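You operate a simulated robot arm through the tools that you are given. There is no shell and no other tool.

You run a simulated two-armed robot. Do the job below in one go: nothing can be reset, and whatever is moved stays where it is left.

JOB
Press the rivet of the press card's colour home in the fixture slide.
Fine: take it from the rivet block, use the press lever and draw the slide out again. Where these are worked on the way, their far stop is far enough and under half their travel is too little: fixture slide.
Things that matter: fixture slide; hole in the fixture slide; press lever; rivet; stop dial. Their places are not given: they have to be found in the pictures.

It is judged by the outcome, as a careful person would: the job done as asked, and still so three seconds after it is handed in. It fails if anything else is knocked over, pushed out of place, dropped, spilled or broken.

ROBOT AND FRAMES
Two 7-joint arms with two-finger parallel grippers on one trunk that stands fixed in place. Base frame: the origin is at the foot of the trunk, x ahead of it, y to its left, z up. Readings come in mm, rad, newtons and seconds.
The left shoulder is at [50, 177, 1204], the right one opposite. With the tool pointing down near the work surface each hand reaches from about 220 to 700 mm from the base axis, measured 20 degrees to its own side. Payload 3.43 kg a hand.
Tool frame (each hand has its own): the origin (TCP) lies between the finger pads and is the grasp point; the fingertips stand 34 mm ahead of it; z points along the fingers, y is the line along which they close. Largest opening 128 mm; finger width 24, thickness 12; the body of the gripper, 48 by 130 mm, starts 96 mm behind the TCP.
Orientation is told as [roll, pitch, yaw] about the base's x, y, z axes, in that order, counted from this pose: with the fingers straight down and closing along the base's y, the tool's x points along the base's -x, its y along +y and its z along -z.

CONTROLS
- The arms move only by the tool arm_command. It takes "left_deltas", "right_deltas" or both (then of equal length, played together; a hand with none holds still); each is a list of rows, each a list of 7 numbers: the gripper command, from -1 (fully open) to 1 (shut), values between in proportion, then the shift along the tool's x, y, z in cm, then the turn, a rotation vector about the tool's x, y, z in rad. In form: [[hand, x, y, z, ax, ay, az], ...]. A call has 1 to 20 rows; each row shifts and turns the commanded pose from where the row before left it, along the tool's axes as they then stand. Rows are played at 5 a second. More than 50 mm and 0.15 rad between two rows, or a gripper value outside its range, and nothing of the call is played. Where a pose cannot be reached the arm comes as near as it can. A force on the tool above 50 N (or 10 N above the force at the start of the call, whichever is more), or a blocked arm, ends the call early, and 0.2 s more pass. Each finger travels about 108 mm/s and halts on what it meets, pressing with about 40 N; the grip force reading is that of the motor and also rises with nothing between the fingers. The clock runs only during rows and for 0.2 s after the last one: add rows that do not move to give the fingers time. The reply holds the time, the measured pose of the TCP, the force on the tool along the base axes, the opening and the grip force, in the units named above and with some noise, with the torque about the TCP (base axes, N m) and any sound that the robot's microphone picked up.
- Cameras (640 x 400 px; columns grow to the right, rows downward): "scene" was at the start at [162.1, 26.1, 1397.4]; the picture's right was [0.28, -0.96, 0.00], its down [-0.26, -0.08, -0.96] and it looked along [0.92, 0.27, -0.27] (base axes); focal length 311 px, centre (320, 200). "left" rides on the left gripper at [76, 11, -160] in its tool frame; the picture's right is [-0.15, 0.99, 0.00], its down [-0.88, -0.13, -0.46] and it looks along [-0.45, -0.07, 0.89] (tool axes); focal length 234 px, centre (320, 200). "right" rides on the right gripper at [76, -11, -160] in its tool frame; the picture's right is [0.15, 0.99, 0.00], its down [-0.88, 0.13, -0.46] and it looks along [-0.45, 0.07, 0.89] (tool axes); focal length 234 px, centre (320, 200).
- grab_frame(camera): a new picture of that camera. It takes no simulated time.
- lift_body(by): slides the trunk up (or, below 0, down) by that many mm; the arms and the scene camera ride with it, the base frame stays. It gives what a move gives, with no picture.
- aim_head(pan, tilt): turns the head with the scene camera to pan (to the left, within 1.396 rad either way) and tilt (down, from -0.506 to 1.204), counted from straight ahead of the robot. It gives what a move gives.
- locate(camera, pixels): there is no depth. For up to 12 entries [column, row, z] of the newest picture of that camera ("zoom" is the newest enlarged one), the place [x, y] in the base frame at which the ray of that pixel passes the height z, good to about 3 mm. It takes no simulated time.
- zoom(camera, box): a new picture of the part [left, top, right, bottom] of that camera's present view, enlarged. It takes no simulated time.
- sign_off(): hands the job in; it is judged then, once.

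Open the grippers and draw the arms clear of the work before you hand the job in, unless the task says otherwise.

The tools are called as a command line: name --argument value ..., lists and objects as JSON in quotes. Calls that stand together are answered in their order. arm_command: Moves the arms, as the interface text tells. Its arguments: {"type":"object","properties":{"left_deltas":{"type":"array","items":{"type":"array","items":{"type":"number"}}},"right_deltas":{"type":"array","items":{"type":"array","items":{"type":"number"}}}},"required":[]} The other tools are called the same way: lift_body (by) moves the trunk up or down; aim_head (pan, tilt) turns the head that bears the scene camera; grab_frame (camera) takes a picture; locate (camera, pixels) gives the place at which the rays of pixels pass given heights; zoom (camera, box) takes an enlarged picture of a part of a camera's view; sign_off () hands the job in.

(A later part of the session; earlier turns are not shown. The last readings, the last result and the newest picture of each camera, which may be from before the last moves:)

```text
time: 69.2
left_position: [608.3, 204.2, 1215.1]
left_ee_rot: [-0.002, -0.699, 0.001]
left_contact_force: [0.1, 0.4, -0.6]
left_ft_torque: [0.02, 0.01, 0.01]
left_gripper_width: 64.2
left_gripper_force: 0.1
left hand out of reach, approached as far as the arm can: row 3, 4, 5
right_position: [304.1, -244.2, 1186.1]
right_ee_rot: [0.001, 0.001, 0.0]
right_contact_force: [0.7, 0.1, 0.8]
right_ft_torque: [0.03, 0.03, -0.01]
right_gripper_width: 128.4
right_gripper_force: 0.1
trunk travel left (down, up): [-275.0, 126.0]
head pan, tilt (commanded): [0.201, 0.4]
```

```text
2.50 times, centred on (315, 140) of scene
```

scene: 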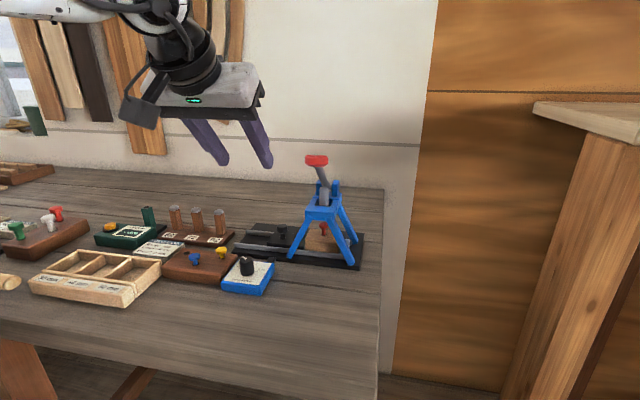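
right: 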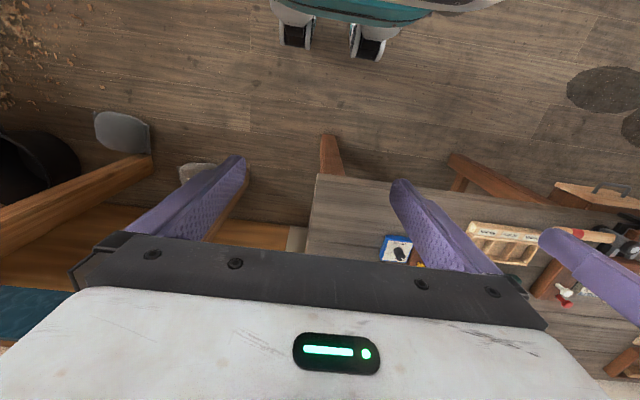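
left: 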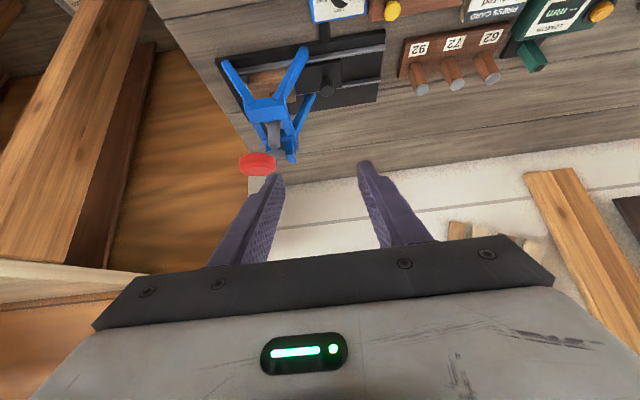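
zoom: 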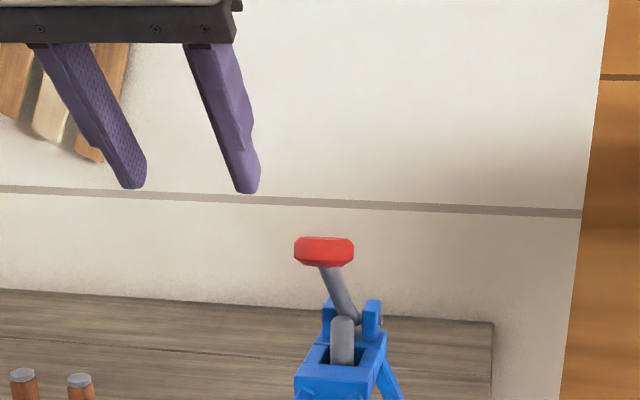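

The hand stopped at y=204 (reach limit in this posture). I try another trunk height: raise the trunk 100 mm, bring the hand back down, and then retry moving across.

lift_body --by 100

arm_command --left_deltas '[[0.0, 1.61, 0, 1.91, 0, 0, 0], [0.0, 1.61, 0, 1.91, 0, 0, 0], [0.0, 1.61, 0, 1.91, 0, 0, 0], [0.0, 1.61, 0, 1.91, 0, 0, 0], [0.0, 0, -2, 0, 0, 0, 0], [0.0, 0, -2, 0, 0, 0, 0], [0.0, 0, -2, 0, 0, 0, 0], [0.0, 0, 0, 0, 0, 0, 0]]'

```text
time: 70.5
left_position: [609.5, 204.0, 1316.7]
left_ee_rot: [-0.001, -0.699, 0.001]
left_contact_force: [0.7, 0.6, -0.3]
left_ft_torque: [-0.05, 0.0, 0.0]
left_gripper_width: 64.1
left_gripper_force: 0.0
right_position: [305.8, -244.7, 1285.3]
right_ee_rot: [0.003, 0.001, 0.0]
right_contact_force: [-0.5, 0.7, 0.2]
right_ft_torque: [0.01, -0.02, 0.0]
right_gripper_width: 128.2
right_gripper_force: 0.1
trunk travel left (down, up): [-375.0, 26.0]
head pan, tilt (commanded): [0.201, 0.4]
```

```text
time: 72.3
left_position: [607.7, 154.7, 1218.3]
left_ee_rot: [-0.002, -0.701, 0.003]
left_contact_force: [0.3, -0.9, 0.4]
left_ft_torque: [-0.02, -0.02, 0.05]
left_gripper_width: 64.0
left_gripper_force: 0.1
left hand out of reach, approached as far as the arm can: row 7
right_position: [304.7, -245.6, 1285.5]
right_ee_rot: [0.002, 0.001, 0.002]
right_contact_force: [0.5, -0.3, -0.2]
right_ft_torque: [-0.02, -0.03, -0.01]
right_gripper_width: 127.8
right_gripper_force: 0.2
trunk travel left (down, up): [-375.0, 26.0]
head pan, tilt (commanded): [0.201, 0.4]
```

That helped (y=155). I lower the hand to knob level on the near side of the knob, then move across to y=131.

arm_command --left_deltas '[[0.0, 2.41, 0, 2.09, 0, 0, 0], [0.0, 2.41, 0, 2.09, 0, 0, 0], [0.0, 0, -1.2, 0, 0, 0, 0], [0.0, 0, -1.2, 0, 0, 0, 0], [0.0, 0, 0, 0, 0, 0, 0]]'

grab_frame --camera "left"

grab_frame --camera "scene"

```text
time: 73.5
left_position: [599.9, 143.6, 1155.9]
left_ee_rot: [-0.002, -0.7, 0.003]
left_contact_force: [0.2, 0.6, 0.1]
left_ft_torque: [0.01, 0.0, -0.03]
left_gripper_width: 64.0
left_gripper_force: 0.1
left hand out of reach, approached as far as the arm can: row 4
right_position: [304.2, -244.3, 1284.4]
right_ee_rot: [0.003, 0.001, 0.0]
right_contact_force: [0.6, 0.6, 0.0]
right_ft_torque: [-0.01, 0.0, 0.0]
right_gripper_width: 128.1
right_gripper_force: 0.1
trunk travel left (down, up): [-375.0, 26.0]
head pan, tilt (commanded): [0.201, 0.4]
```

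```text
taken
```

left: 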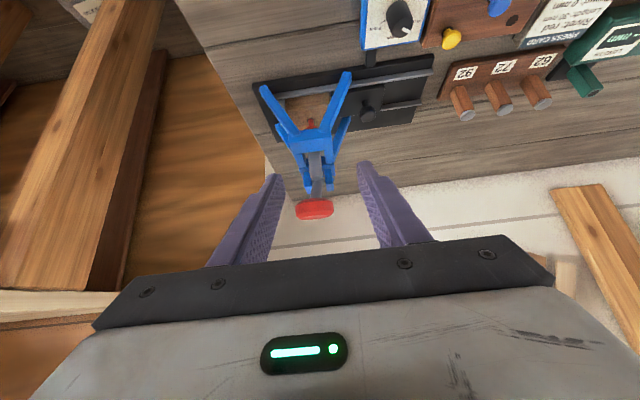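

```text
taken
```

scene: 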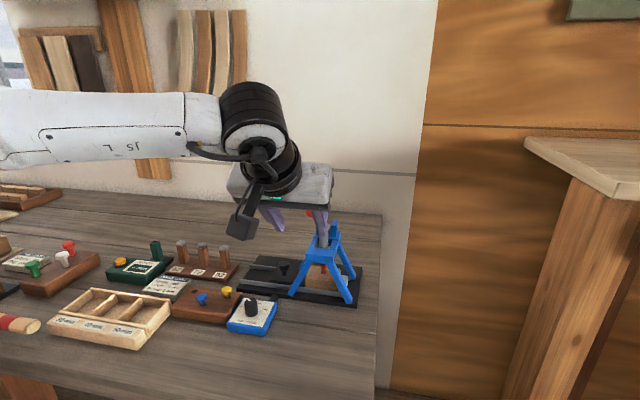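

The knob lies 14 mm to the −y side of the hand axis. I raise the trunk its last 26 mm, lower the hand equally, and try to go further across.

lift_body --by 26

arm_command --left_deltas '[[0.0, 1.67, 0, 1.99, 0, 0, 0], [0.0, 0, -0.7, 0, 0, 0, 0], [0.0, 0, -0.7, 0, 0, 0, 0], [0.0, 0, 0, 0, 0, 0, 0]]'

```text
time: 74.2
left_position: [600.6, 142.7, 1180.5]
left_ee_rot: [-0.002, -0.7, 0.002]
left_contact_force: [1.0, -0.6, 0.0]
left_ft_torque: [0.02, -0.01, 0.02]
left_gripper_width: 64.1
left_gripper_force: 0.1
right_position: [304.7, -246.8, 1312.0]
right_ee_rot: [0.002, -0.001, -0.001]
right_contact_force: [0.0, -0.6, -0.7]
right_ft_torque: [-0.01, 0.0, 0.02]
right_gripper_width: 127.9
right_gripper_force: 0.1
trunk travel left (down, up): [-401.0, 0.0]
head pan, tilt (commanded): [0.201, 0.4]
```

```text
time: 75.2
left_position: [598.0, 132.2, 1155.2]
left_ee_rot: [-0.003, -0.702, 0.001]
left_contact_force: [0.0, -0.3, 1.0]
left_ft_torque: [0.03, 0.0, 0.02]
left_gripper_width: 63.8
left_gripper_force: 0.1
left hand out of reach, approached as far as the arm can: row 3
right_position: [304.2, -245.2, 1310.6]
right_ee_rot: [0.002, -0.001, 0.0]
right_contact_force: [0.1, 0.3, -0.5]
right_ft_torque: [0.01, 0.0, 0.03]
right_gripper_width: 127.9
right_gripper_force: 0.1
trunk travel left (down, up): [-401.0, 0.0]
head pan, tilt (commanded): [0.201, 0.4]
```

Now at y=132. I advance in +x so the open fingers straddle the knob.

arm_command --left_deltas '[[0.0, -1.53, 0, 1.29, 0, 0, 0], [0.0, -1.53, 0, 1.29, 0, 0, 0], [0.0, 0, 0, 0, 0, 0, 0]]'

grab_frame --camera "left"

zoom --camera "scene" --box '[220, 130, 400, 290]'

```text
time: 76.0
left_position: [627.4, 150.5, 1155.8]
left_ee_rot: [-0.002, -0.702, 0.002]
left_contact_force: [0.7, 0.1, 0.5]
left_ft_torque: [0.05, 0.02, 0.0]
left_gripper_width: 64.1
left_gripper_force: 0.0
left hand out of reach, approached as far as the arm can: row 1, 2
right_position: [304.1, -246.4, 1311.3]
right_ee_rot: [0.003, 0.0, 0.0]
right_contact_force: [-0.3, 1.0, -0.1]
right_ft_torque: [0.01, 0.0, 0.04]
right_gripper_width: 127.9
right_gripper_force: 0.1
trunk travel left (down, up): [-401.0, 0.0]
head pan, tilt (commanded): [0.201, 0.4]
```

```text
taken
```

left: 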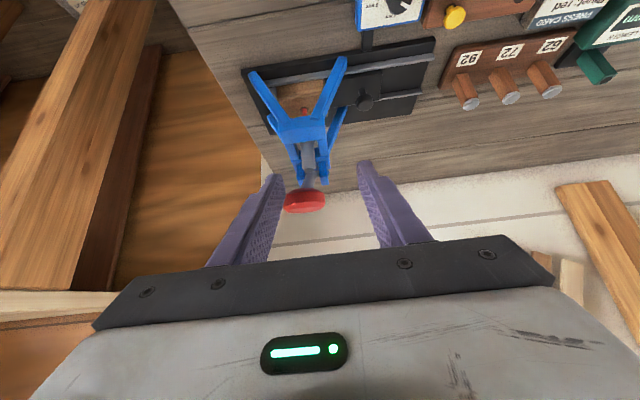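

```text
2.50 times, centred on (310, 210) of scene
```

zoom: 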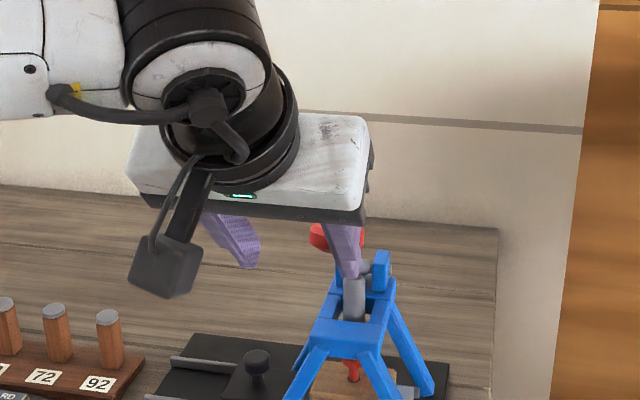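

The arm's limit drifts with yaw 0; a yawed wrist (pointing to the right) should relieve it. I back off, close the fingers, and yaw the hand by −0.5 rad to push the knob from above.

arm_command --left_deltas '[[0.3, -0.4, 1.0, -3.6, 0, 0, 0], [0.6, -0.4, 1.0, -3.6, 0, 0, 0], [1, 0, 0, 0, 0.0805, 0, 0.0956], [1, 0, 0, 0, 0.0805, 0, 0.0956], [1, 0, 0, 0, 0.0805, 0, 0.0956], [1, 0, 0, 0, 0.0805, 0, 0.0956], [1, 0, 0, 0, 0, 0, 0]]'

grab_frame --camera "left"

zoom --camera "scene" --box '[220, 130, 400, 290]'

```text
time: 77.6
left_position: [585.0, 170.3, 1214.9]
left_ee_rot: [0.001, -0.702, -0.499]
left_contact_force: [-0.5, -0.1, 0.2]
left_ft_torque: [0.0, -0.02, 0.0]
left_gripper_width: 0.3
left_gripper_force: 32.7
right_position: [303.9, -245.6, 1310.8]
right_ee_rot: [-0.001, 0.001, 0.0]
right_contact_force: [-0.4, 1.1, 0.6]
right_ft_torque: [-0.02, 0.02, 0.05]
right_gripper_width: 128.1
right_gripper_force: 0.1
trunk travel left (down, up): [-401.0, 0.0]
head pan, tilt (commanded): [0.201, 0.4]
```

```text
taken
```

left: 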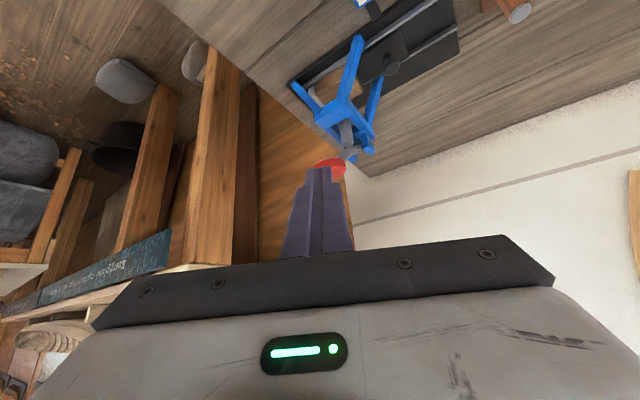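

```text
2.50 times, centred on (310, 210) of scene
```

zoom: 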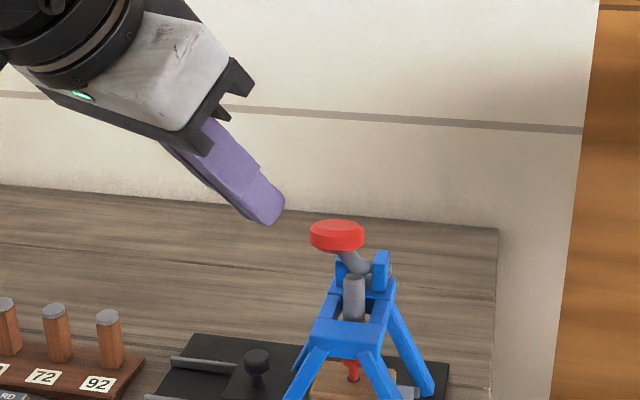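

No limit flagged now. I move the closed fingertips to just above the red knob.

arm_command --left_deltas '[[1, -1.78, 0.2, 2.15, 0, 0, 0], [1, -1.78, 0.2, 2.15, 0, 0, 0], [1, -1.78, 0.2, 2.15, 0, 0, 0], [1, 0, 0, 0, 0, 0, 0], [1, 0, 0, 0, 0, 0, 0]]'

zoom --camera "left" --box '[240, 60, 420, 260]'

zoom --camera "scene" --box '[250, 140, 390, 280]'

```text
time: 78.8
left_position: [661.8, 137.2, 1198.5]
left_ee_rot: [-0.001, -0.7, -0.496]
left_contact_force: [0.3, 0.3, 0.4]
left_ft_torque: [0.02, -0.04, -0.03]
left_gripper_width: 0.0
left_gripper_force: 32.8
right_position: [304.5, -245.1, 1310.5]
right_ee_rot: [0.003, 0.0, 0.001]
right_contact_force: [0.5, 0.2, -0.1]
right_ft_torque: [-0.03, 0.04, 0.03]
right_gripper_width: 128.0
right_gripper_force: 0.1
trunk travel left (down, up): [-401.0, 0.0]
head pan, tilt (commanded): [0.201, 0.4]
```

```text
2.00 times, centred on (330, 160) of left
```

zoom: 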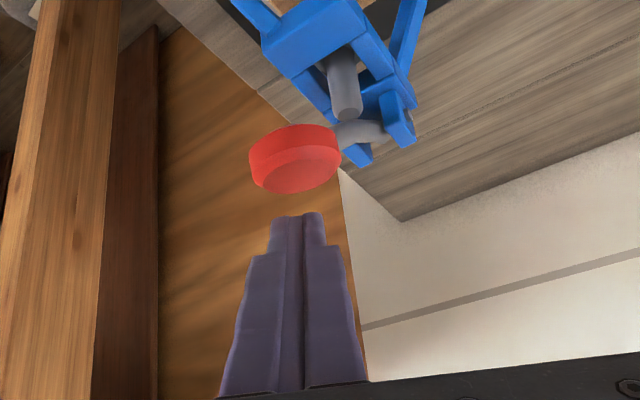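

```text
2.86 times, centred on (320, 210) of scene
```

zoom: 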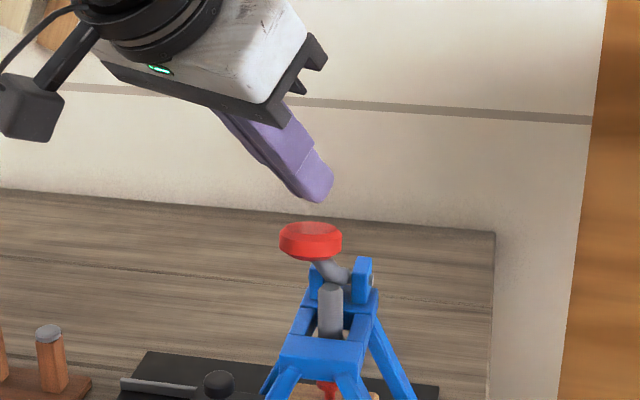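

Fingertips are right above the knob in both views. I lower slowly to contact.

arm_command --left_deltas '[[1, 0.32, 0, 0.38, 0, 0, 0], [1, 0.32, 0, 0.38, 0, 0, 0], [1, 0.32, 0, 0.38, 0, 0, 0], [1, 0.32, 0, 0.38, 0, 0, 0], [1, 0, 0, 0, 0, 0, 0]]'

zoom --camera "scene" --box '[250, 140, 390, 280]'

```text
time: 80.0
left_position: [660.9, 135.2, 1180.9]
left_ee_rot: [-0.001, -0.701, -0.498]
left_contact_force: [-1.8, 0.4, 1.9]
left_ft_torque: [0.0, 0.03, -0.01]
left_gripper_width: 0.1
left_gripper_force: 32.7
right_position: [304.1, -246.0, 1310.7]
right_ee_rot: [0.001, -0.002, -0.001]
right_contact_force: [0.3, -0.4, 0.4]
right_ft_torque: [0.02, -0.03, 0.02]
right_gripper_width: 127.8
right_gripper_force: 0.0
trunk travel left (down, up): [-401.0, 0.0]
head pan, tilt (commanded): [0.201, 0.4]
```

```text
2.86 times, centred on (320, 210) of scene
```

zoom: 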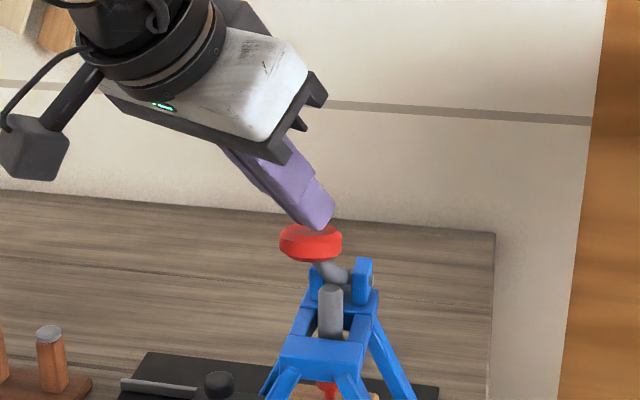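

Contact begins. I push along the lever's arc (toward the robot and down) in small steps.

arm_command --left_deltas '[[1, 0.74, -0.24, 0.19, 0, 0, 0], [1, 0.74, -0.24, 0.19, 0, 0, 0], [1, 0.74, -0.24, 0.19, 0, 0, 0], [1, 0, 0, 0, 0, 0, 0]]'

zoom --camera "scene" --box '[250, 140, 390, 280]'

zoom --camera "left" --box '[240, 60, 420, 260]'

```text
time: 81.0
left_position: [645.5, 135.7, 1161.4]
left_ee_rot: [0.0, -0.701, -0.497]
left_contact_force: [0.3, 0.1, 0.9]
left_ft_torque: [0.01, -0.02, 0.02]
left_gripper_width: 0.0
left_gripper_force: 33.2
right_position: [304.5, -244.9, 1310.6]
right_ee_rot: [0.002, 0.001, 0.0]
right_contact_force: [-1.0, -0.3, -0.5]
right_ft_torque: [0.01, 0.04, -0.01]
right_gripper_width: 127.8
right_gripper_force: 0.1
trunk travel left (down, up): [-401.0, 0.0]
head pan, tilt (commanded): [0.201, 0.4]
```

```text
2.86 times, centred on (320, 210) of scene
```

zoom: 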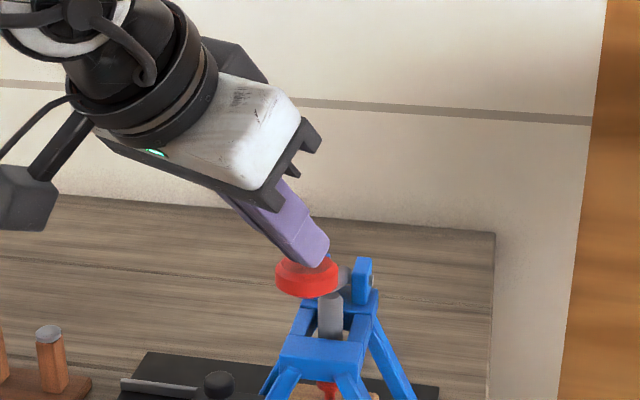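

```text
2.00 times, centred on (330, 160) of left
```

zoom: 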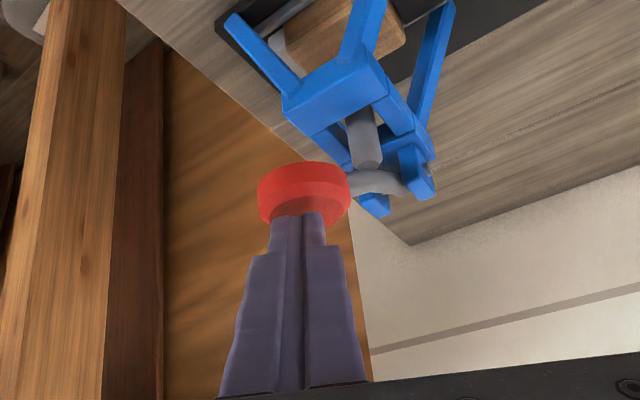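

The lever moves freely with the tip staying on the knob. I continue along the arc.

arm_command --left_deltas '[[1, 0.77, -0.16, 0.31, 0, 0, 0], [1, 0.77, -0.16, 0.31, 0, 0, 0], [1, 0.77, -0.16, 0.31, 0, 0, 0], [1, 0, 0, 0, 0, 0, 0]]'

zoom --camera "scene" --box '[250, 140, 390, 280]'

zoom --camera "left" --box '[240, 60, 420, 260]'

```text
time: 82.0
left_position: [634.5, 138.2, 1140.3]
left_ee_rot: [-0.001, -0.701, -0.497]
left_contact_force: [0.4, 0.5, 1.4]
left_ft_torque: [0.0, -0.01, -0.02]
left_gripper_width: 0.1
left_gripper_force: 32.9
right_position: [304.6, -245.5, 1311.6]
right_ee_rot: [0.002, 0.0, -0.001]
right_contact_force: [-0.2, 1.0, 0.4]
right_ft_torque: [0.0, 0.0, 0.01]
right_gripper_width: 128.0
right_gripper_force: 0.1
trunk travel left (down, up): [-401.0, 0.0]
head pan, tilt (commanded): [0.201, 0.4]
```

```text
2.86 times, centred on (320, 210) of scene
```

zoom: 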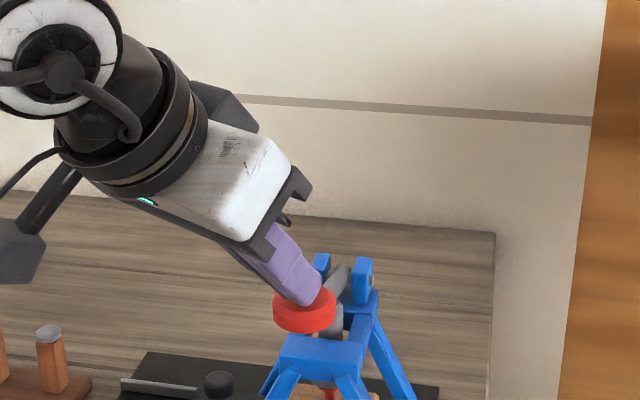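

```text
2.00 times, centred on (330, 160) of left
```

zoom: 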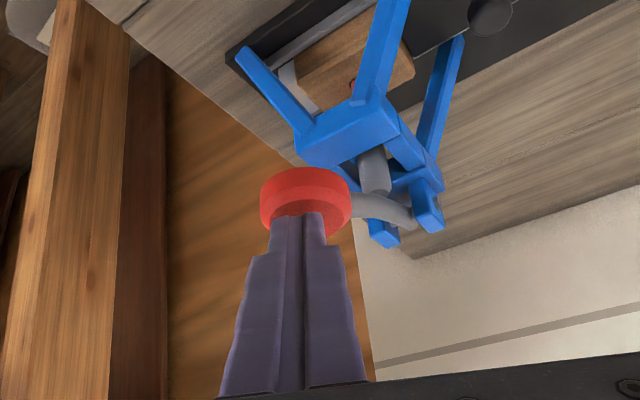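

Still free. I continue with the more vertical part of the arc; resistance should come when the ram meets the rivet.

arm_command --left_deltas '[[1, 0.68, -0.09, 0.44, 0, 0, 0], [1, 0.68, -0.09, 0.44, 0, 0, 0], [1, 0.68, -0.09, 0.44, 0, 0, 0], [1, 0, 0, 0, 0, 0, 0]]'

zoom --camera "scene" --box '[250, 150, 390, 290]'

zoom --camera "left" --box '[240, 60, 420, 260]'

```text
time: 83.0
left_position: [625.5, 137.3, 1116.9]
left_ee_rot: [0.0, -0.701, -0.498]
left_contact_force: [-2.1, 0.1, 3.5]
left_ft_torque: [0.02, 0.02, -0.01]
left_gripper_width: 0.0
left_gripper_force: 32.9
right_position: [304.2, -245.8, 1311.7]
right_ee_rot: [0.002, -0.002, -0.001]
right_contact_force: [-0.6, 0.1, 0.1]
right_ft_torque: [-0.01, -0.02, -0.01]
right_gripper_width: 128.1
right_gripper_force: 0.0
trunk travel left (down, up): [-401.0, 0.0]
head pan, tilt (commanded): [0.201, 0.4]
```

```text
2.86 times, centred on (320, 220) of scene
```

zoom: 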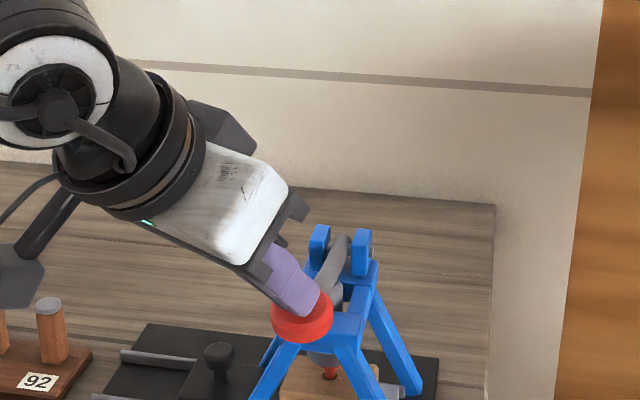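

```text
2.00 times, centred on (330, 160) of left
```

zoom: 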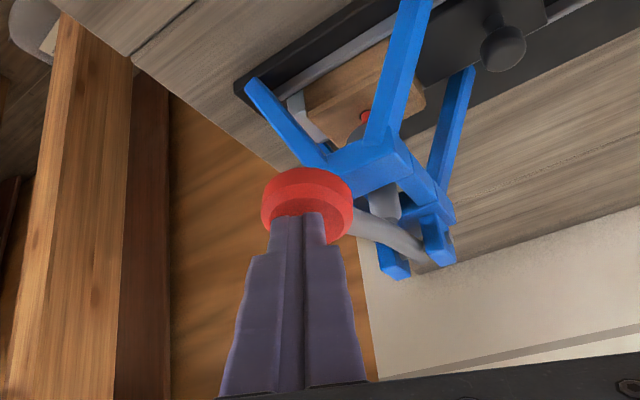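

The ram is close to the rivet head. I keep pushing down in smaller steps.

arm_command --left_deltas '[[1, 0.42, -0.02, 0.43, 0, 0, 0], [1, 0.42, -0.02, 0.43, 0, 0, 0], [1, 0.42, -0.02, 0.43, 0, 0, 0], [1, 0, 0, 0, 0, 0, 0]]'

zoom --camera "scene" --box '[260, 180, 380, 300]'

zoom --camera "left" --box '[240, 60, 420, 260]'

```text
time: 84.0
left_position: [623.3, 138.4, 1097.6]
left_ee_rot: [0.001, -0.7, -0.499]
left_contact_force: [-11.0, -1.4, 4.8]
left_ft_torque: [-0.04, 0.28, 0.02]
left_gripper_width: 0.3
left_gripper_force: 33.1
right_position: [302.5, -245.7, 1312.9]
right_ee_rot: [0.002, -0.004, -0.001]
right_contact_force: [-0.5, 1.1, 1.4]
right_ft_torque: [0.02, 0.01, 0.03]
right_gripper_width: 127.7
right_gripper_force: 0.0
trunk travel left (down, up): [-401.0, 0.0]
head pan, tilt (commanded): [0.201, 0.4]
```

```text
3.33 times, centred on (320, 240) of scene
```

zoom: 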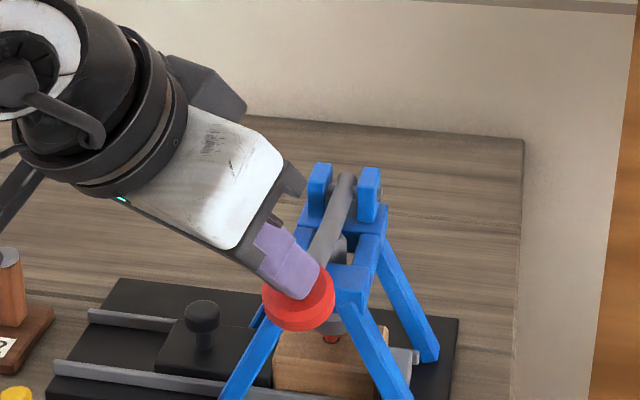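

```text
2.00 times, centred on (330, 160) of left
```

zoom: 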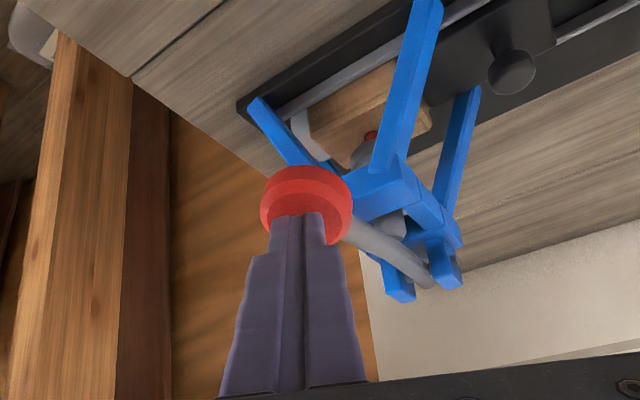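

The −11 N x-force shows the tip should drift more toward the robot along the arc. I continue with more −x in the path.

arm_command --left_deltas '[[1, 0.5, -0.09, 0.34, 0, 0, 0], [1, 0.5, -0.09, 0.34, 0, 0, 0], [1, 0.5, -0.09, 0.34, 0, 0, 0], [1, 0, 0, 0, 0, 0, 0]]'

zoom --camera "scene" --box '[260, 180, 380, 300]'

zoom --camera "left" --box '[240, 60, 420, 260]'

```text
time: 85.0
left_position: [619.6, 139.7, 1079.7]
left_ee_rot: [0.001, -0.699, -0.498]
left_contact_force: [1.4, -1.0, 3.2]
left_ft_torque: [0.0, -0.06, -0.03]
left_gripper_width: 0.0
left_gripper_force: 33.3
right_position: [305.7, -246.3, 1311.4]
right_ee_rot: [0.002, 0.0, -0.001]
right_contact_force: [0.0, 0.0, -0.2]
right_ft_torque: [0.0, -0.03, -0.01]
right_gripper_width: 127.8
right_gripper_force: 0.0
trunk travel left (down, up): [-401.0, 0.0]
head pan, tilt (commanded): [0.201, 0.4]
```

```text
3.33 times, centred on (320, 240) of scene
```

zoom: 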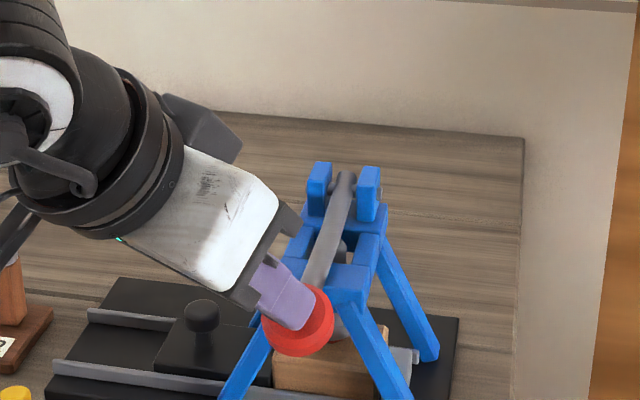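

```text
2.00 times, centred on (330, 160) of left
```

zoom: 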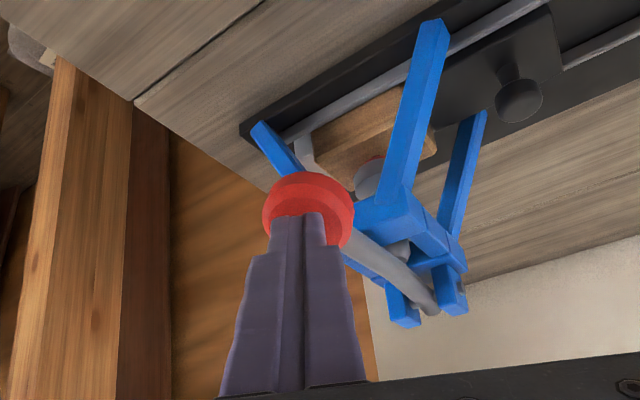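

Moving well with low force; the ram is pushing the rivet in. I continue downward.

arm_command --left_deltas '[[1, 0.42, -0.04, 0.42, 0, 0, 0], [1, 0.42, -0.04, 0.42, 0, 0, 0], [1, 0.42, -0.04, 0.42, 0, 0, 0], [1, 0, 0, 0, 0, 0, 0]]'

zoom --camera "scene" --box '[260, 190, 380, 310]'

zoom --camera "left" --box '[240, 60, 420, 260]'

```text
time: 86.0
left_position: [616.4, 137.0, 1063.0]
left_ee_rot: [-0.001, -0.703, -0.499]
left_contact_force: [0.5, 0.5, 4.7]
left_ft_torque: [0.05, -0.1, 0.05]
left_gripper_width: 0.1
left_gripper_force: 33.0
right_position: [304.1, -245.6, 1311.1]
right_ee_rot: [0.002, -0.002, 0.0]
right_contact_force: [0.4, -0.2, -0.2]
right_ft_torque: [0.02, -0.02, 0.0]
right_gripper_width: 128.0
right_gripper_force: 0.0
trunk travel left (down, up): [-401.0, 0.0]
head pan, tilt (commanded): [0.201, 0.4]
```

```text
3.33 times, centred on (320, 250) of scene
```

zoom: 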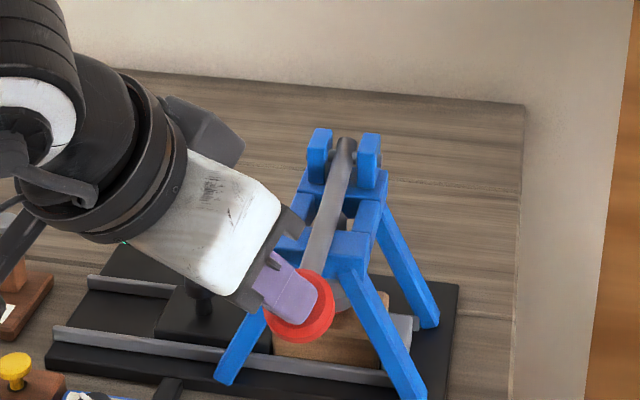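

```text
2.00 times, centred on (330, 160) of left
```

zoom: 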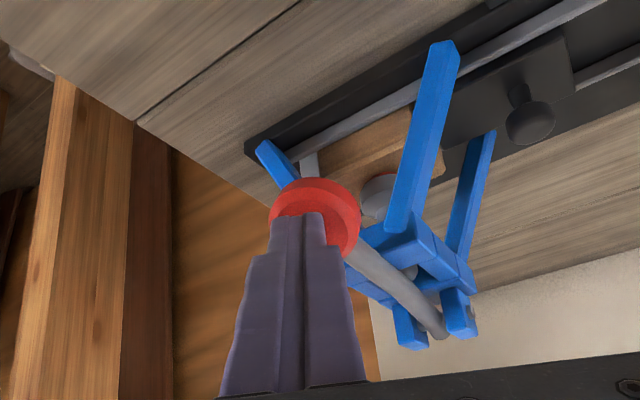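

arm_command --left_deltas '[[1, 0.36, 0.0, 0.47, 0, 0, 0], [1, 0.36, 0.0, 0.47, 0, 0, 0], [1, 0.36, 0.0, 0.47, 0, 0, 0], [1, 0, 0, 0, 0, 0, 0]]'

zoom --camera "scene" --box '[260, 190, 380, 310]'

zoom --camera "left" --box '[240, 60, 420, 260]'

```text
time: 87.0
left_position: [615.8, 137.7, 1056.6]
left_ee_rot: [0.007, -0.721, -0.505]
left_contact_force: [-11.5, 12.7, 43.7]
left_ft_torque: [0.49, -0.36, 0.25]
left_gripper_width: 0.2
left_gripper_force: 33.5
right_position: [298.9, -245.4, 1313.5]
right_ee_rot: [0.001, -0.008, 0.0]
right_contact_force: [-1.5, 0.1, 0.1]
right_ft_torque: [-0.03, -0.01, 0.01]
right_gripper_width: 128.2
right_gripper_force: 0.0
trunk travel left (down, up): [-401.0, 0.0]
head pan, tilt (commanded): [0.201, 0.4]
```

```text
3.33 times, centred on (320, 250) of scene
```

zoom: 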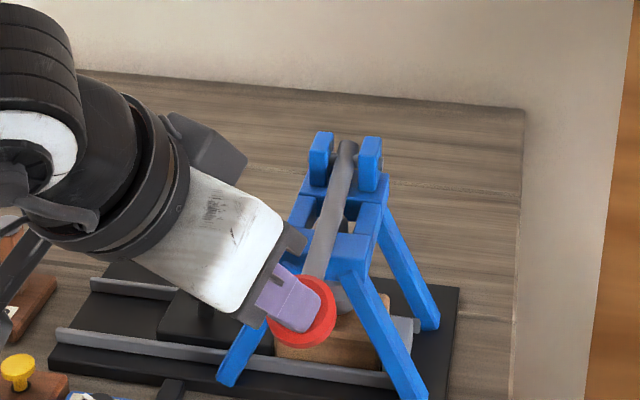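

```text
2.00 times, centred on (330, 160) of left
```

zoom: 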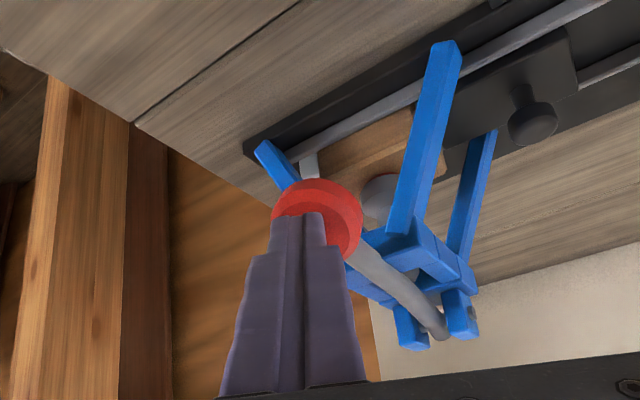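

Force jumped to 44 N up with little further motion, so the ram has hit its stop or the rivet is seated. I zoom in to look at the ram and rivet.

zoom --camera "left" --box '[310, 100, 400, 190]'

zoom --camera "scene" --box '[300, 255, 370, 315]'

grab_frame --camera "right"

```text
4.44 times, centred on (355, 145) of left
```

zoom: 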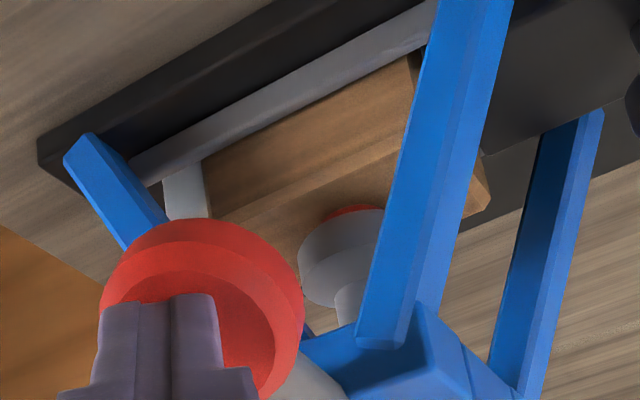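

```text
6.67 times, centred on (335, 285) of scene
```

zoom: 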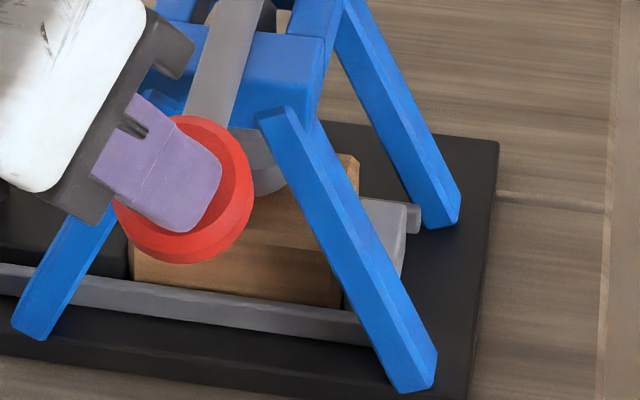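

```text
taken
```

right: 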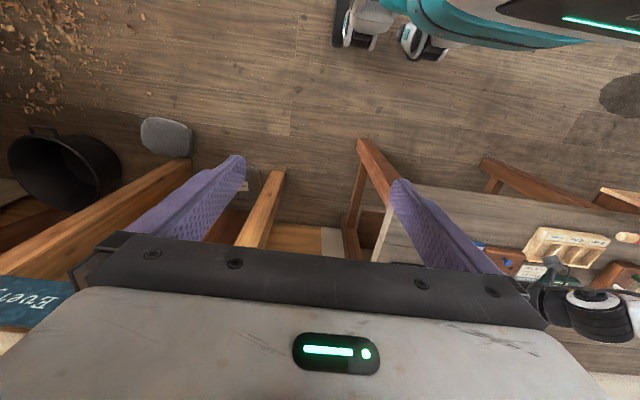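

The ram foot is down on the rivet head, which appears seated on the block. I push a little more to make sure it is fully home.

arm_command --left_deltas '[[1, 0.13, 0.0, 0.15, 0, 0, 0], [1, 0.13, 0.0, 0.15, 0, 0, 0], [1, 0, 0, 0, 0, 0, 0], [1, 0, 0, 0, 0, 0, 0]]'

zoom --camera "left" --box '[310, 100, 400, 190]'

```text
time: 88.0
left_position: [614.9, 136.9, 1057.5]
left_ee_rot: [0.009, -0.726, -0.506]
left_contact_force: [-17.1, 13.2, 50.8]
left_ft_torque: [0.56, -0.38, 0.26]
left_gripper_width: 0.0
left_gripper_force: 33.0
right_position: [297.6, -245.3, 1314.3]
right_ee_rot: [0.001, -0.009, 0.0]
right_contact_force: [0.9, 0.1, -0.3]
right_ft_torque: [0.04, 0.01, -0.01]
right_gripper_width: 127.9
right_gripper_force: 0.1
trunk travel left (down, up): [-401.0, 0.0]
head pan, tilt (commanded): [0.201, 0.4]
```

```text
4.44 times, centred on (355, 145) of left
```

zoom: 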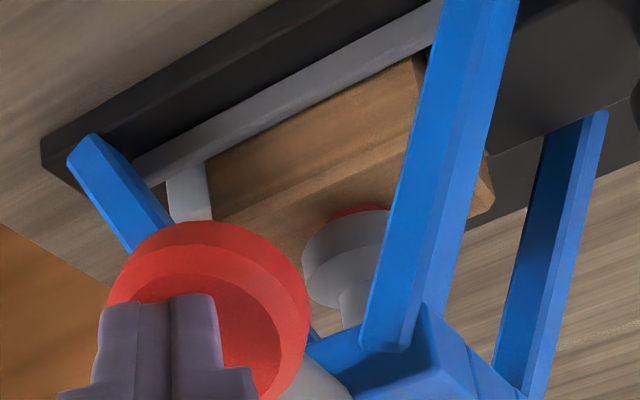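

No more motion at 51 N: the press is at its stop. I lift the hand and see whether the lever returns by itself.

arm_command --left_deltas '[[1, -0.64, 0, -0.77, 0, 0, 0], [1, -0.64, 0, -0.77, 0, 0, 0], [1, -0.64, 0, -0.77, 0, 0, 0], [1, 0, 0, 0, 0, 0, 0]]'

zoom --camera "left" --box '[240, 60, 420, 260]'

zoom --camera "scene" --box '[250, 180, 390, 310]'

```text
time: 89.0
left_position: [614.9, 138.5, 1068.6]
left_ee_rot: [0.0, -0.695, -0.497]
left_contact_force: [-5.1, 0.0, 1.4]
left_ft_torque: [-0.01, 0.15, -0.01]
left_gripper_width: 0.0
left_gripper_force: 33.3
right_position: [304.3, -243.7, 1311.5]
right_ee_rot: [0.003, -0.002, -0.001]
right_contact_force: [0.2, 1.2, 0.3]
right_ft_torque: [0.0, 0.02, 0.02]
right_gripper_width: 128.1
right_gripper_force: 0.0
trunk travel left (down, up): [-401.0, 0.0]
head pan, tilt (commanded): [0.201, 0.4]
```

```text
2.00 times, centred on (330, 160) of left
```

zoom: 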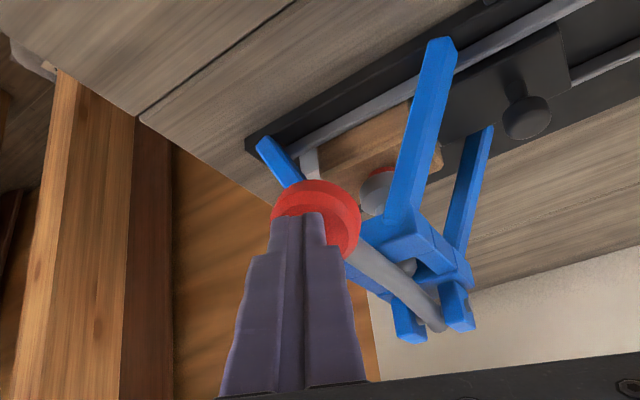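

```text
3.08 times, centred on (320, 245) of scene
```

zoom: 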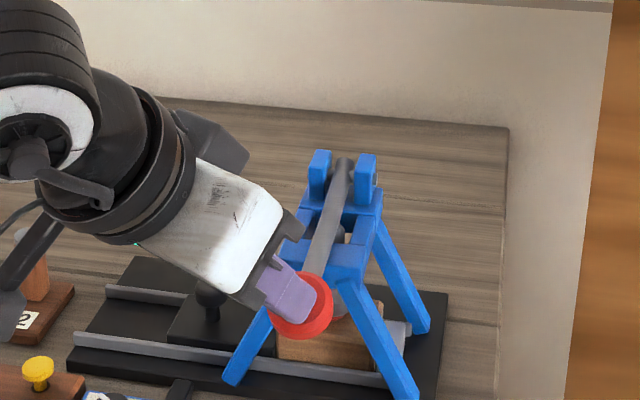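

The lever is sprung and follows the fingers up. I let it rise by retracing the arc gently.

arm_command --left_deltas '[[1, -0.42, 0.04, -0.42, 0, 0, 0], [1, -0.42, 0.04, -0.42, 0, 0, 0], [1, -0.5, 0.09, -0.34, 0, 0, 0], [1, -0.5, 0.09, -0.34, 0, 0, 0], [1, -0.5, 0.09, -0.34, 0, 0, 0], [1, -0.42, 0.02, -0.43, 0, 0, 0], [1, -0.42, 0.02, -0.43, 0, 0, 0], [1, -0.42, 0.02, -0.43, 0, 0, 0], [1, -0.68, 0.09, -0.44, 0, 0, 0], [1, -0.68, 0.09, -0.44, 0, 0, 0], [1, -0.68, 0.09, -0.44, 0, 0, 0], [1, -0.77, 0.16, -0.31, 0, 0, 0], [1, -0.77, 0.16, -0.31, 0, 0, 0], [1, -0.77, 0.16, -0.31, 0, 0, 0], [1, -0.74, 0.24, -0.19, 0, 0, 0], [1, -0.74, 0.24, -0.19, 0, 0, 0], [1, -0.74, 0.24, -0.19, 0, 0, 0], [1, -0.9, 0, -1.0, 0, 0, 0], [1, 0, 0, 0, 0, 0, 0]]'

zoom --camera "left" --box '[240, 60, 420, 260]'

zoom --camera "scene" --box '[240, 140, 390, 310]'

```text
time: 93.0
left_position: [662.0, 136.3, 1196.9]
left_ee_rot: [-0.002, -0.701, -0.498]
left_contact_force: [0.4, -0.4, 0.4]
left_ft_torque: [0.01, -0.02, 0.03]
left_gripper_width: 0.0
left_gripper_force: 33.4
right_position: [305.2, -245.8, 1310.5]
right_ee_rot: [0.001, 0.0, -0.002]
right_contact_force: [-0.4, 1.1, 0.6]
right_ft_torque: [0.01, -0.03, 0.0]
right_gripper_width: 127.9
right_gripper_force: 0.1
trunk travel left (down, up): [-401.0, 0.0]
head pan, tilt (commanded): [0.201, 0.4]
```

```text
2.00 times, centred on (330, 160) of left
```

zoom: 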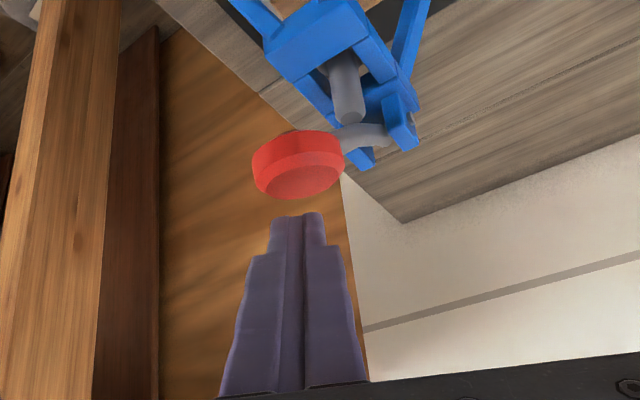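

```text
2.35 times, centred on (315, 225) of scene
```

zoom: 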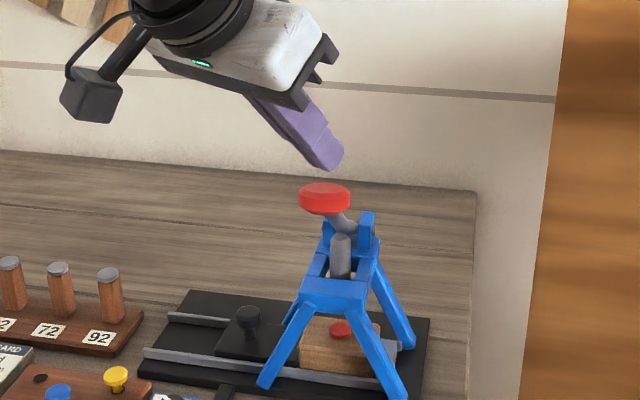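

The lever is back up, and the rivet head now lies on the block. I zoom in to check it.

zoom --camera "scene" --box '[300, 255, 360, 305]'

```text
8.00 times, centred on (330, 280) of scene
```

zoom: 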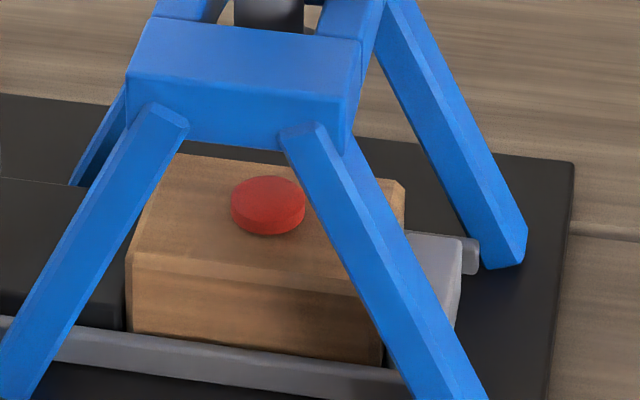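

The rivet head sits flat on the block. Now I retreat from the lever, restore yaw 0 and tilt 1.0, and lower the trunk in stages for drawing the slide out.

arm_command --left_deltas '[[1, 2.5, 1.63, -2.54, 0, 0, 0], [1, 2.5, 1.63, -2.54, 0, 0, 0], [1, 2.5, 1.63, -2.54, 0, 0, 0], [0.8, 0, 0, 0, -0.0805, 0, -0.0956], [0.6, 0, 0, 0, -0.0805, 0, -0.0956], [0.44, 0, 0, 0, -0.0805, 0, -0.0956], [0.44, 0, 0, 0, -0.0805, 0, -0.0956], [0.44, 0, 0, 0, 0, -0.1, 0], [0.44, 0, 0, 0, 0, -0.1, 0], [0.44, 0, 0, 0, 0, -0.1, 0], [0.44, 0, 0, 0, 0, 0, 0]]'

lift_body --by -130

```text
time: 95.4
left_position: [589.6, 229.3, 1206.5]
left_ee_rot: [0.0, -1.003, 0.002]
left_contact_force: [0.3, 0.6, -0.1]
left_ft_torque: [-0.04, -0.02, -0.01]
left_gripper_width: 35.8
left_gripper_force: 0.0
right_position: [305.3, -245.6, 1311.2]
right_ee_rot: [0.002, 0.0, -0.001]
right_contact_force: [0.6, 0.2, 0.4]
right_ft_torque: [0.0, 0.01, 0.01]
right_gripper_width: 127.8
right_gripper_force: 0.0
trunk travel left (down, up): [-401.0, 0.0]
head pan, tilt (commanded): [0.201, 0.4]
```

```text
time: 97.0
left_position: [590.9, 228.9, 1076.3]
left_ee_rot: [-0.002, -1.0, 0.002]
left_contact_force: [-0.1, -0.4, 0.4]
left_ft_torque: [0.01, 0.02, 0.01]
left_gripper_width: 35.9
left_gripper_force: 0.1
right_position: [304.4, -245.0, 1181.6]
right_ee_rot: [0.003, -0.002, -0.001]
right_contact_force: [-0.5, 0.2, -0.4]
right_ft_torque: [0.0, 0.01, 0.01]
right_gripper_width: 127.9
right_gripper_force: 0.1
trunk travel left (down, up): [-271.0, 130.0]
head pan, tilt (commanded): [0.201, 0.4]
```

Now I raise the hand 100 mm and lower the trunk another 120 mm.

arm_command --left_deltas '[[0.44, -2.8, 0, -1.8, 0, 0, 0], [0.44, -2.8, 0, -1.8, 0, 0, 0], [0.44, -2.8, 0, -1.8, 0, 0, 0], [0.44, 0, 0, 0, 0, 0, 0]]'

lift_body --by -120

aim_head --pan 0.25 --tilt 0.38

grab_frame --camera "scene"

grab_frame --camera "left"

```text
time: 98.0
left_position: [589.4, 229.0, 1175.6]
left_ee_rot: [-0.002, -1.0, 0.003]
left_contact_force: [0.2, -0.7, 0.2]
left_ft_torque: [0.02, 0.03, 0.01]
left_gripper_width: 35.8
left_gripper_force: 0.0
right_position: [305.4, -245.8, 1181.9]
right_ee_rot: [0.0, 0.0, 0.001]
right_contact_force: [0.4, 0.4, 0.6]
right_ft_torque: [0.0, 0.01, -0.02]
right_gripper_width: 128.1
right_gripper_force: 0.0
trunk travel left (down, up): [-271.0, 130.0]
head pan, tilt (commanded): [0.201, 0.4]
```

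```text
time: 99.5
left_position: [590.8, 228.0, 1055.2]
left_ee_rot: [-0.001, -0.999, 0.002]
left_contact_force: [0.2, -0.2, -0.7]
left_ft_torque: [-0.05, 0.01, -0.01]
left_gripper_width: 35.9
left_gripper_force: 0.0
right_position: [304.1, -246.1, 1060.3]
right_ee_rot: [0.002, 0.0, 0.0]
right_contact_force: [0.1, 0.2, 0.1]
right_ft_torque: [0.02, 0.03, -0.02]
right_gripper_width: 128.0
right_gripper_force: 0.0
trunk travel left (down, up): [-151.0, 250.0]
head pan, tilt (commanded): [0.201, 0.4]
```

```text
time: 100.1
left_position: [590.5, 227.7, 1055.6]
left_ee_rot: [-0.002, -0.999, 0.004]
left_contact_force: [-0.8, -1.3, -0.8]
left_ft_torque: [0.0, -0.01, 0.01]
left_gripper_width: 35.7
left_gripper_force: 0.0
right_position: [302.9, -244.7, 1061.2]
right_ee_rot: [0.001, 0.001, 0.0]
right_contact_force: [0.5, -0.4, -0.3]
right_ft_torque: [0.02, 0.03, -0.01]
right_gripper_width: 127.8
right_gripper_force: 0.0
trunk travel left (down, up): [-151.0, 250.0]
head pan, tilt (commanded): [0.25, 0.38]
```

```text
taken
```

scene: 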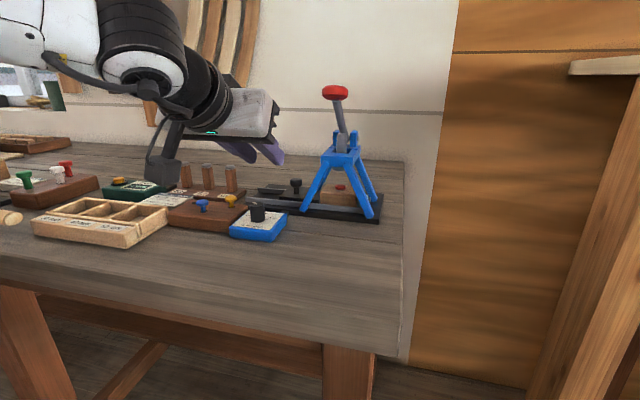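

```text
taken
```

left: 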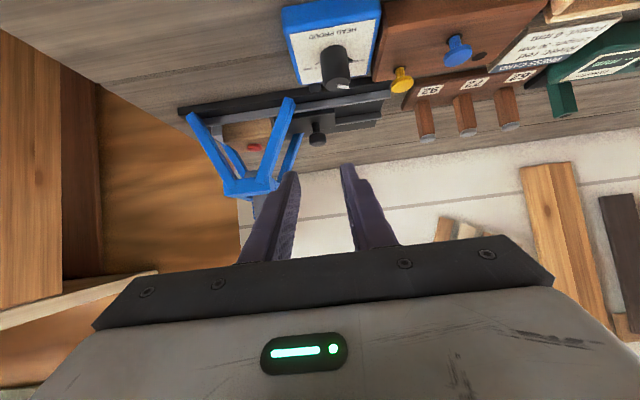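

The slide knob shows at (318,137) in the left view. I approach along the same line I left it by.

arm_command --left_deltas '[[0.4375, -0.08, -0.1, 4.1, 0, 0, 0], [0.4375, -0.08, -0.1, 4.1, 0, 0, 0], [0.4375, 0, 0, 0, 0, 0, 0], [0.4375, 0, 0, 0, 0, 0, 0]]'

zoom --camera "left" --box '[220, 90, 420, 230]'

zoom --camera "scene" --box '[220, 100, 380, 240]'

```text
time: 101.1
left_position: [659.3, 227.2, 1012.8]
left_ee_rot: [-0.001, -1.002, 0.002]
left_contact_force: [-0.1, 0.1, 0.3]
left_ft_torque: [0.01, 0.0, -0.03]
left_gripper_width: 36.0
left_gripper_force: 0.1
right_position: [305.1, -246.4, 1061.4]
right_ee_rot: [0.003, -0.001, 0.0]
right_contact_force: [0.4, -0.3, -0.3]
right_ft_torque: [0.02, 0.01, -0.01]
right_gripper_width: 128.2
right_gripper_force: 0.0
trunk travel left (down, up): [-151.0, 250.0]
head pan, tilt (commanded): [0.25, 0.38]
```

```text
2.86 times, centred on (320, 160) of left
```

zoom: 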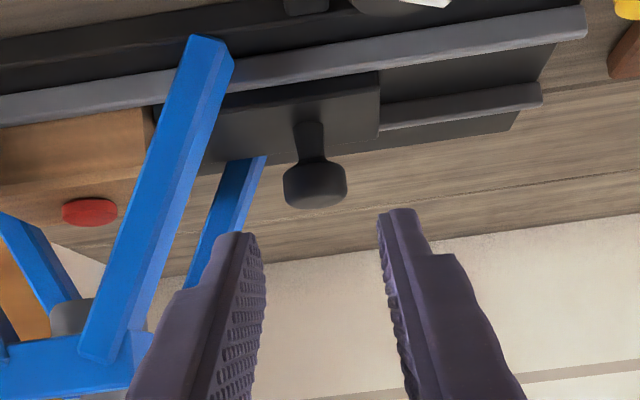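

```text
2.86 times, centred on (300, 170) of scene
```

zoom: 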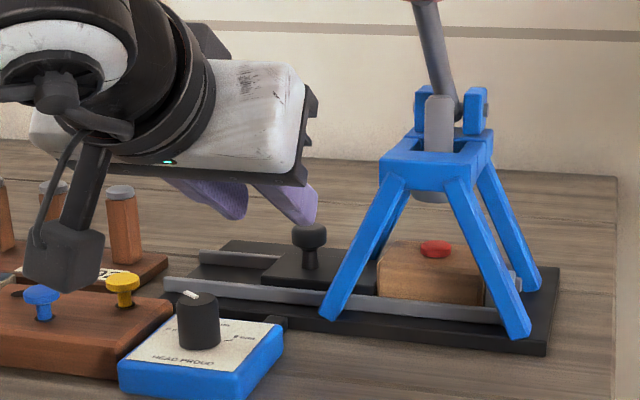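

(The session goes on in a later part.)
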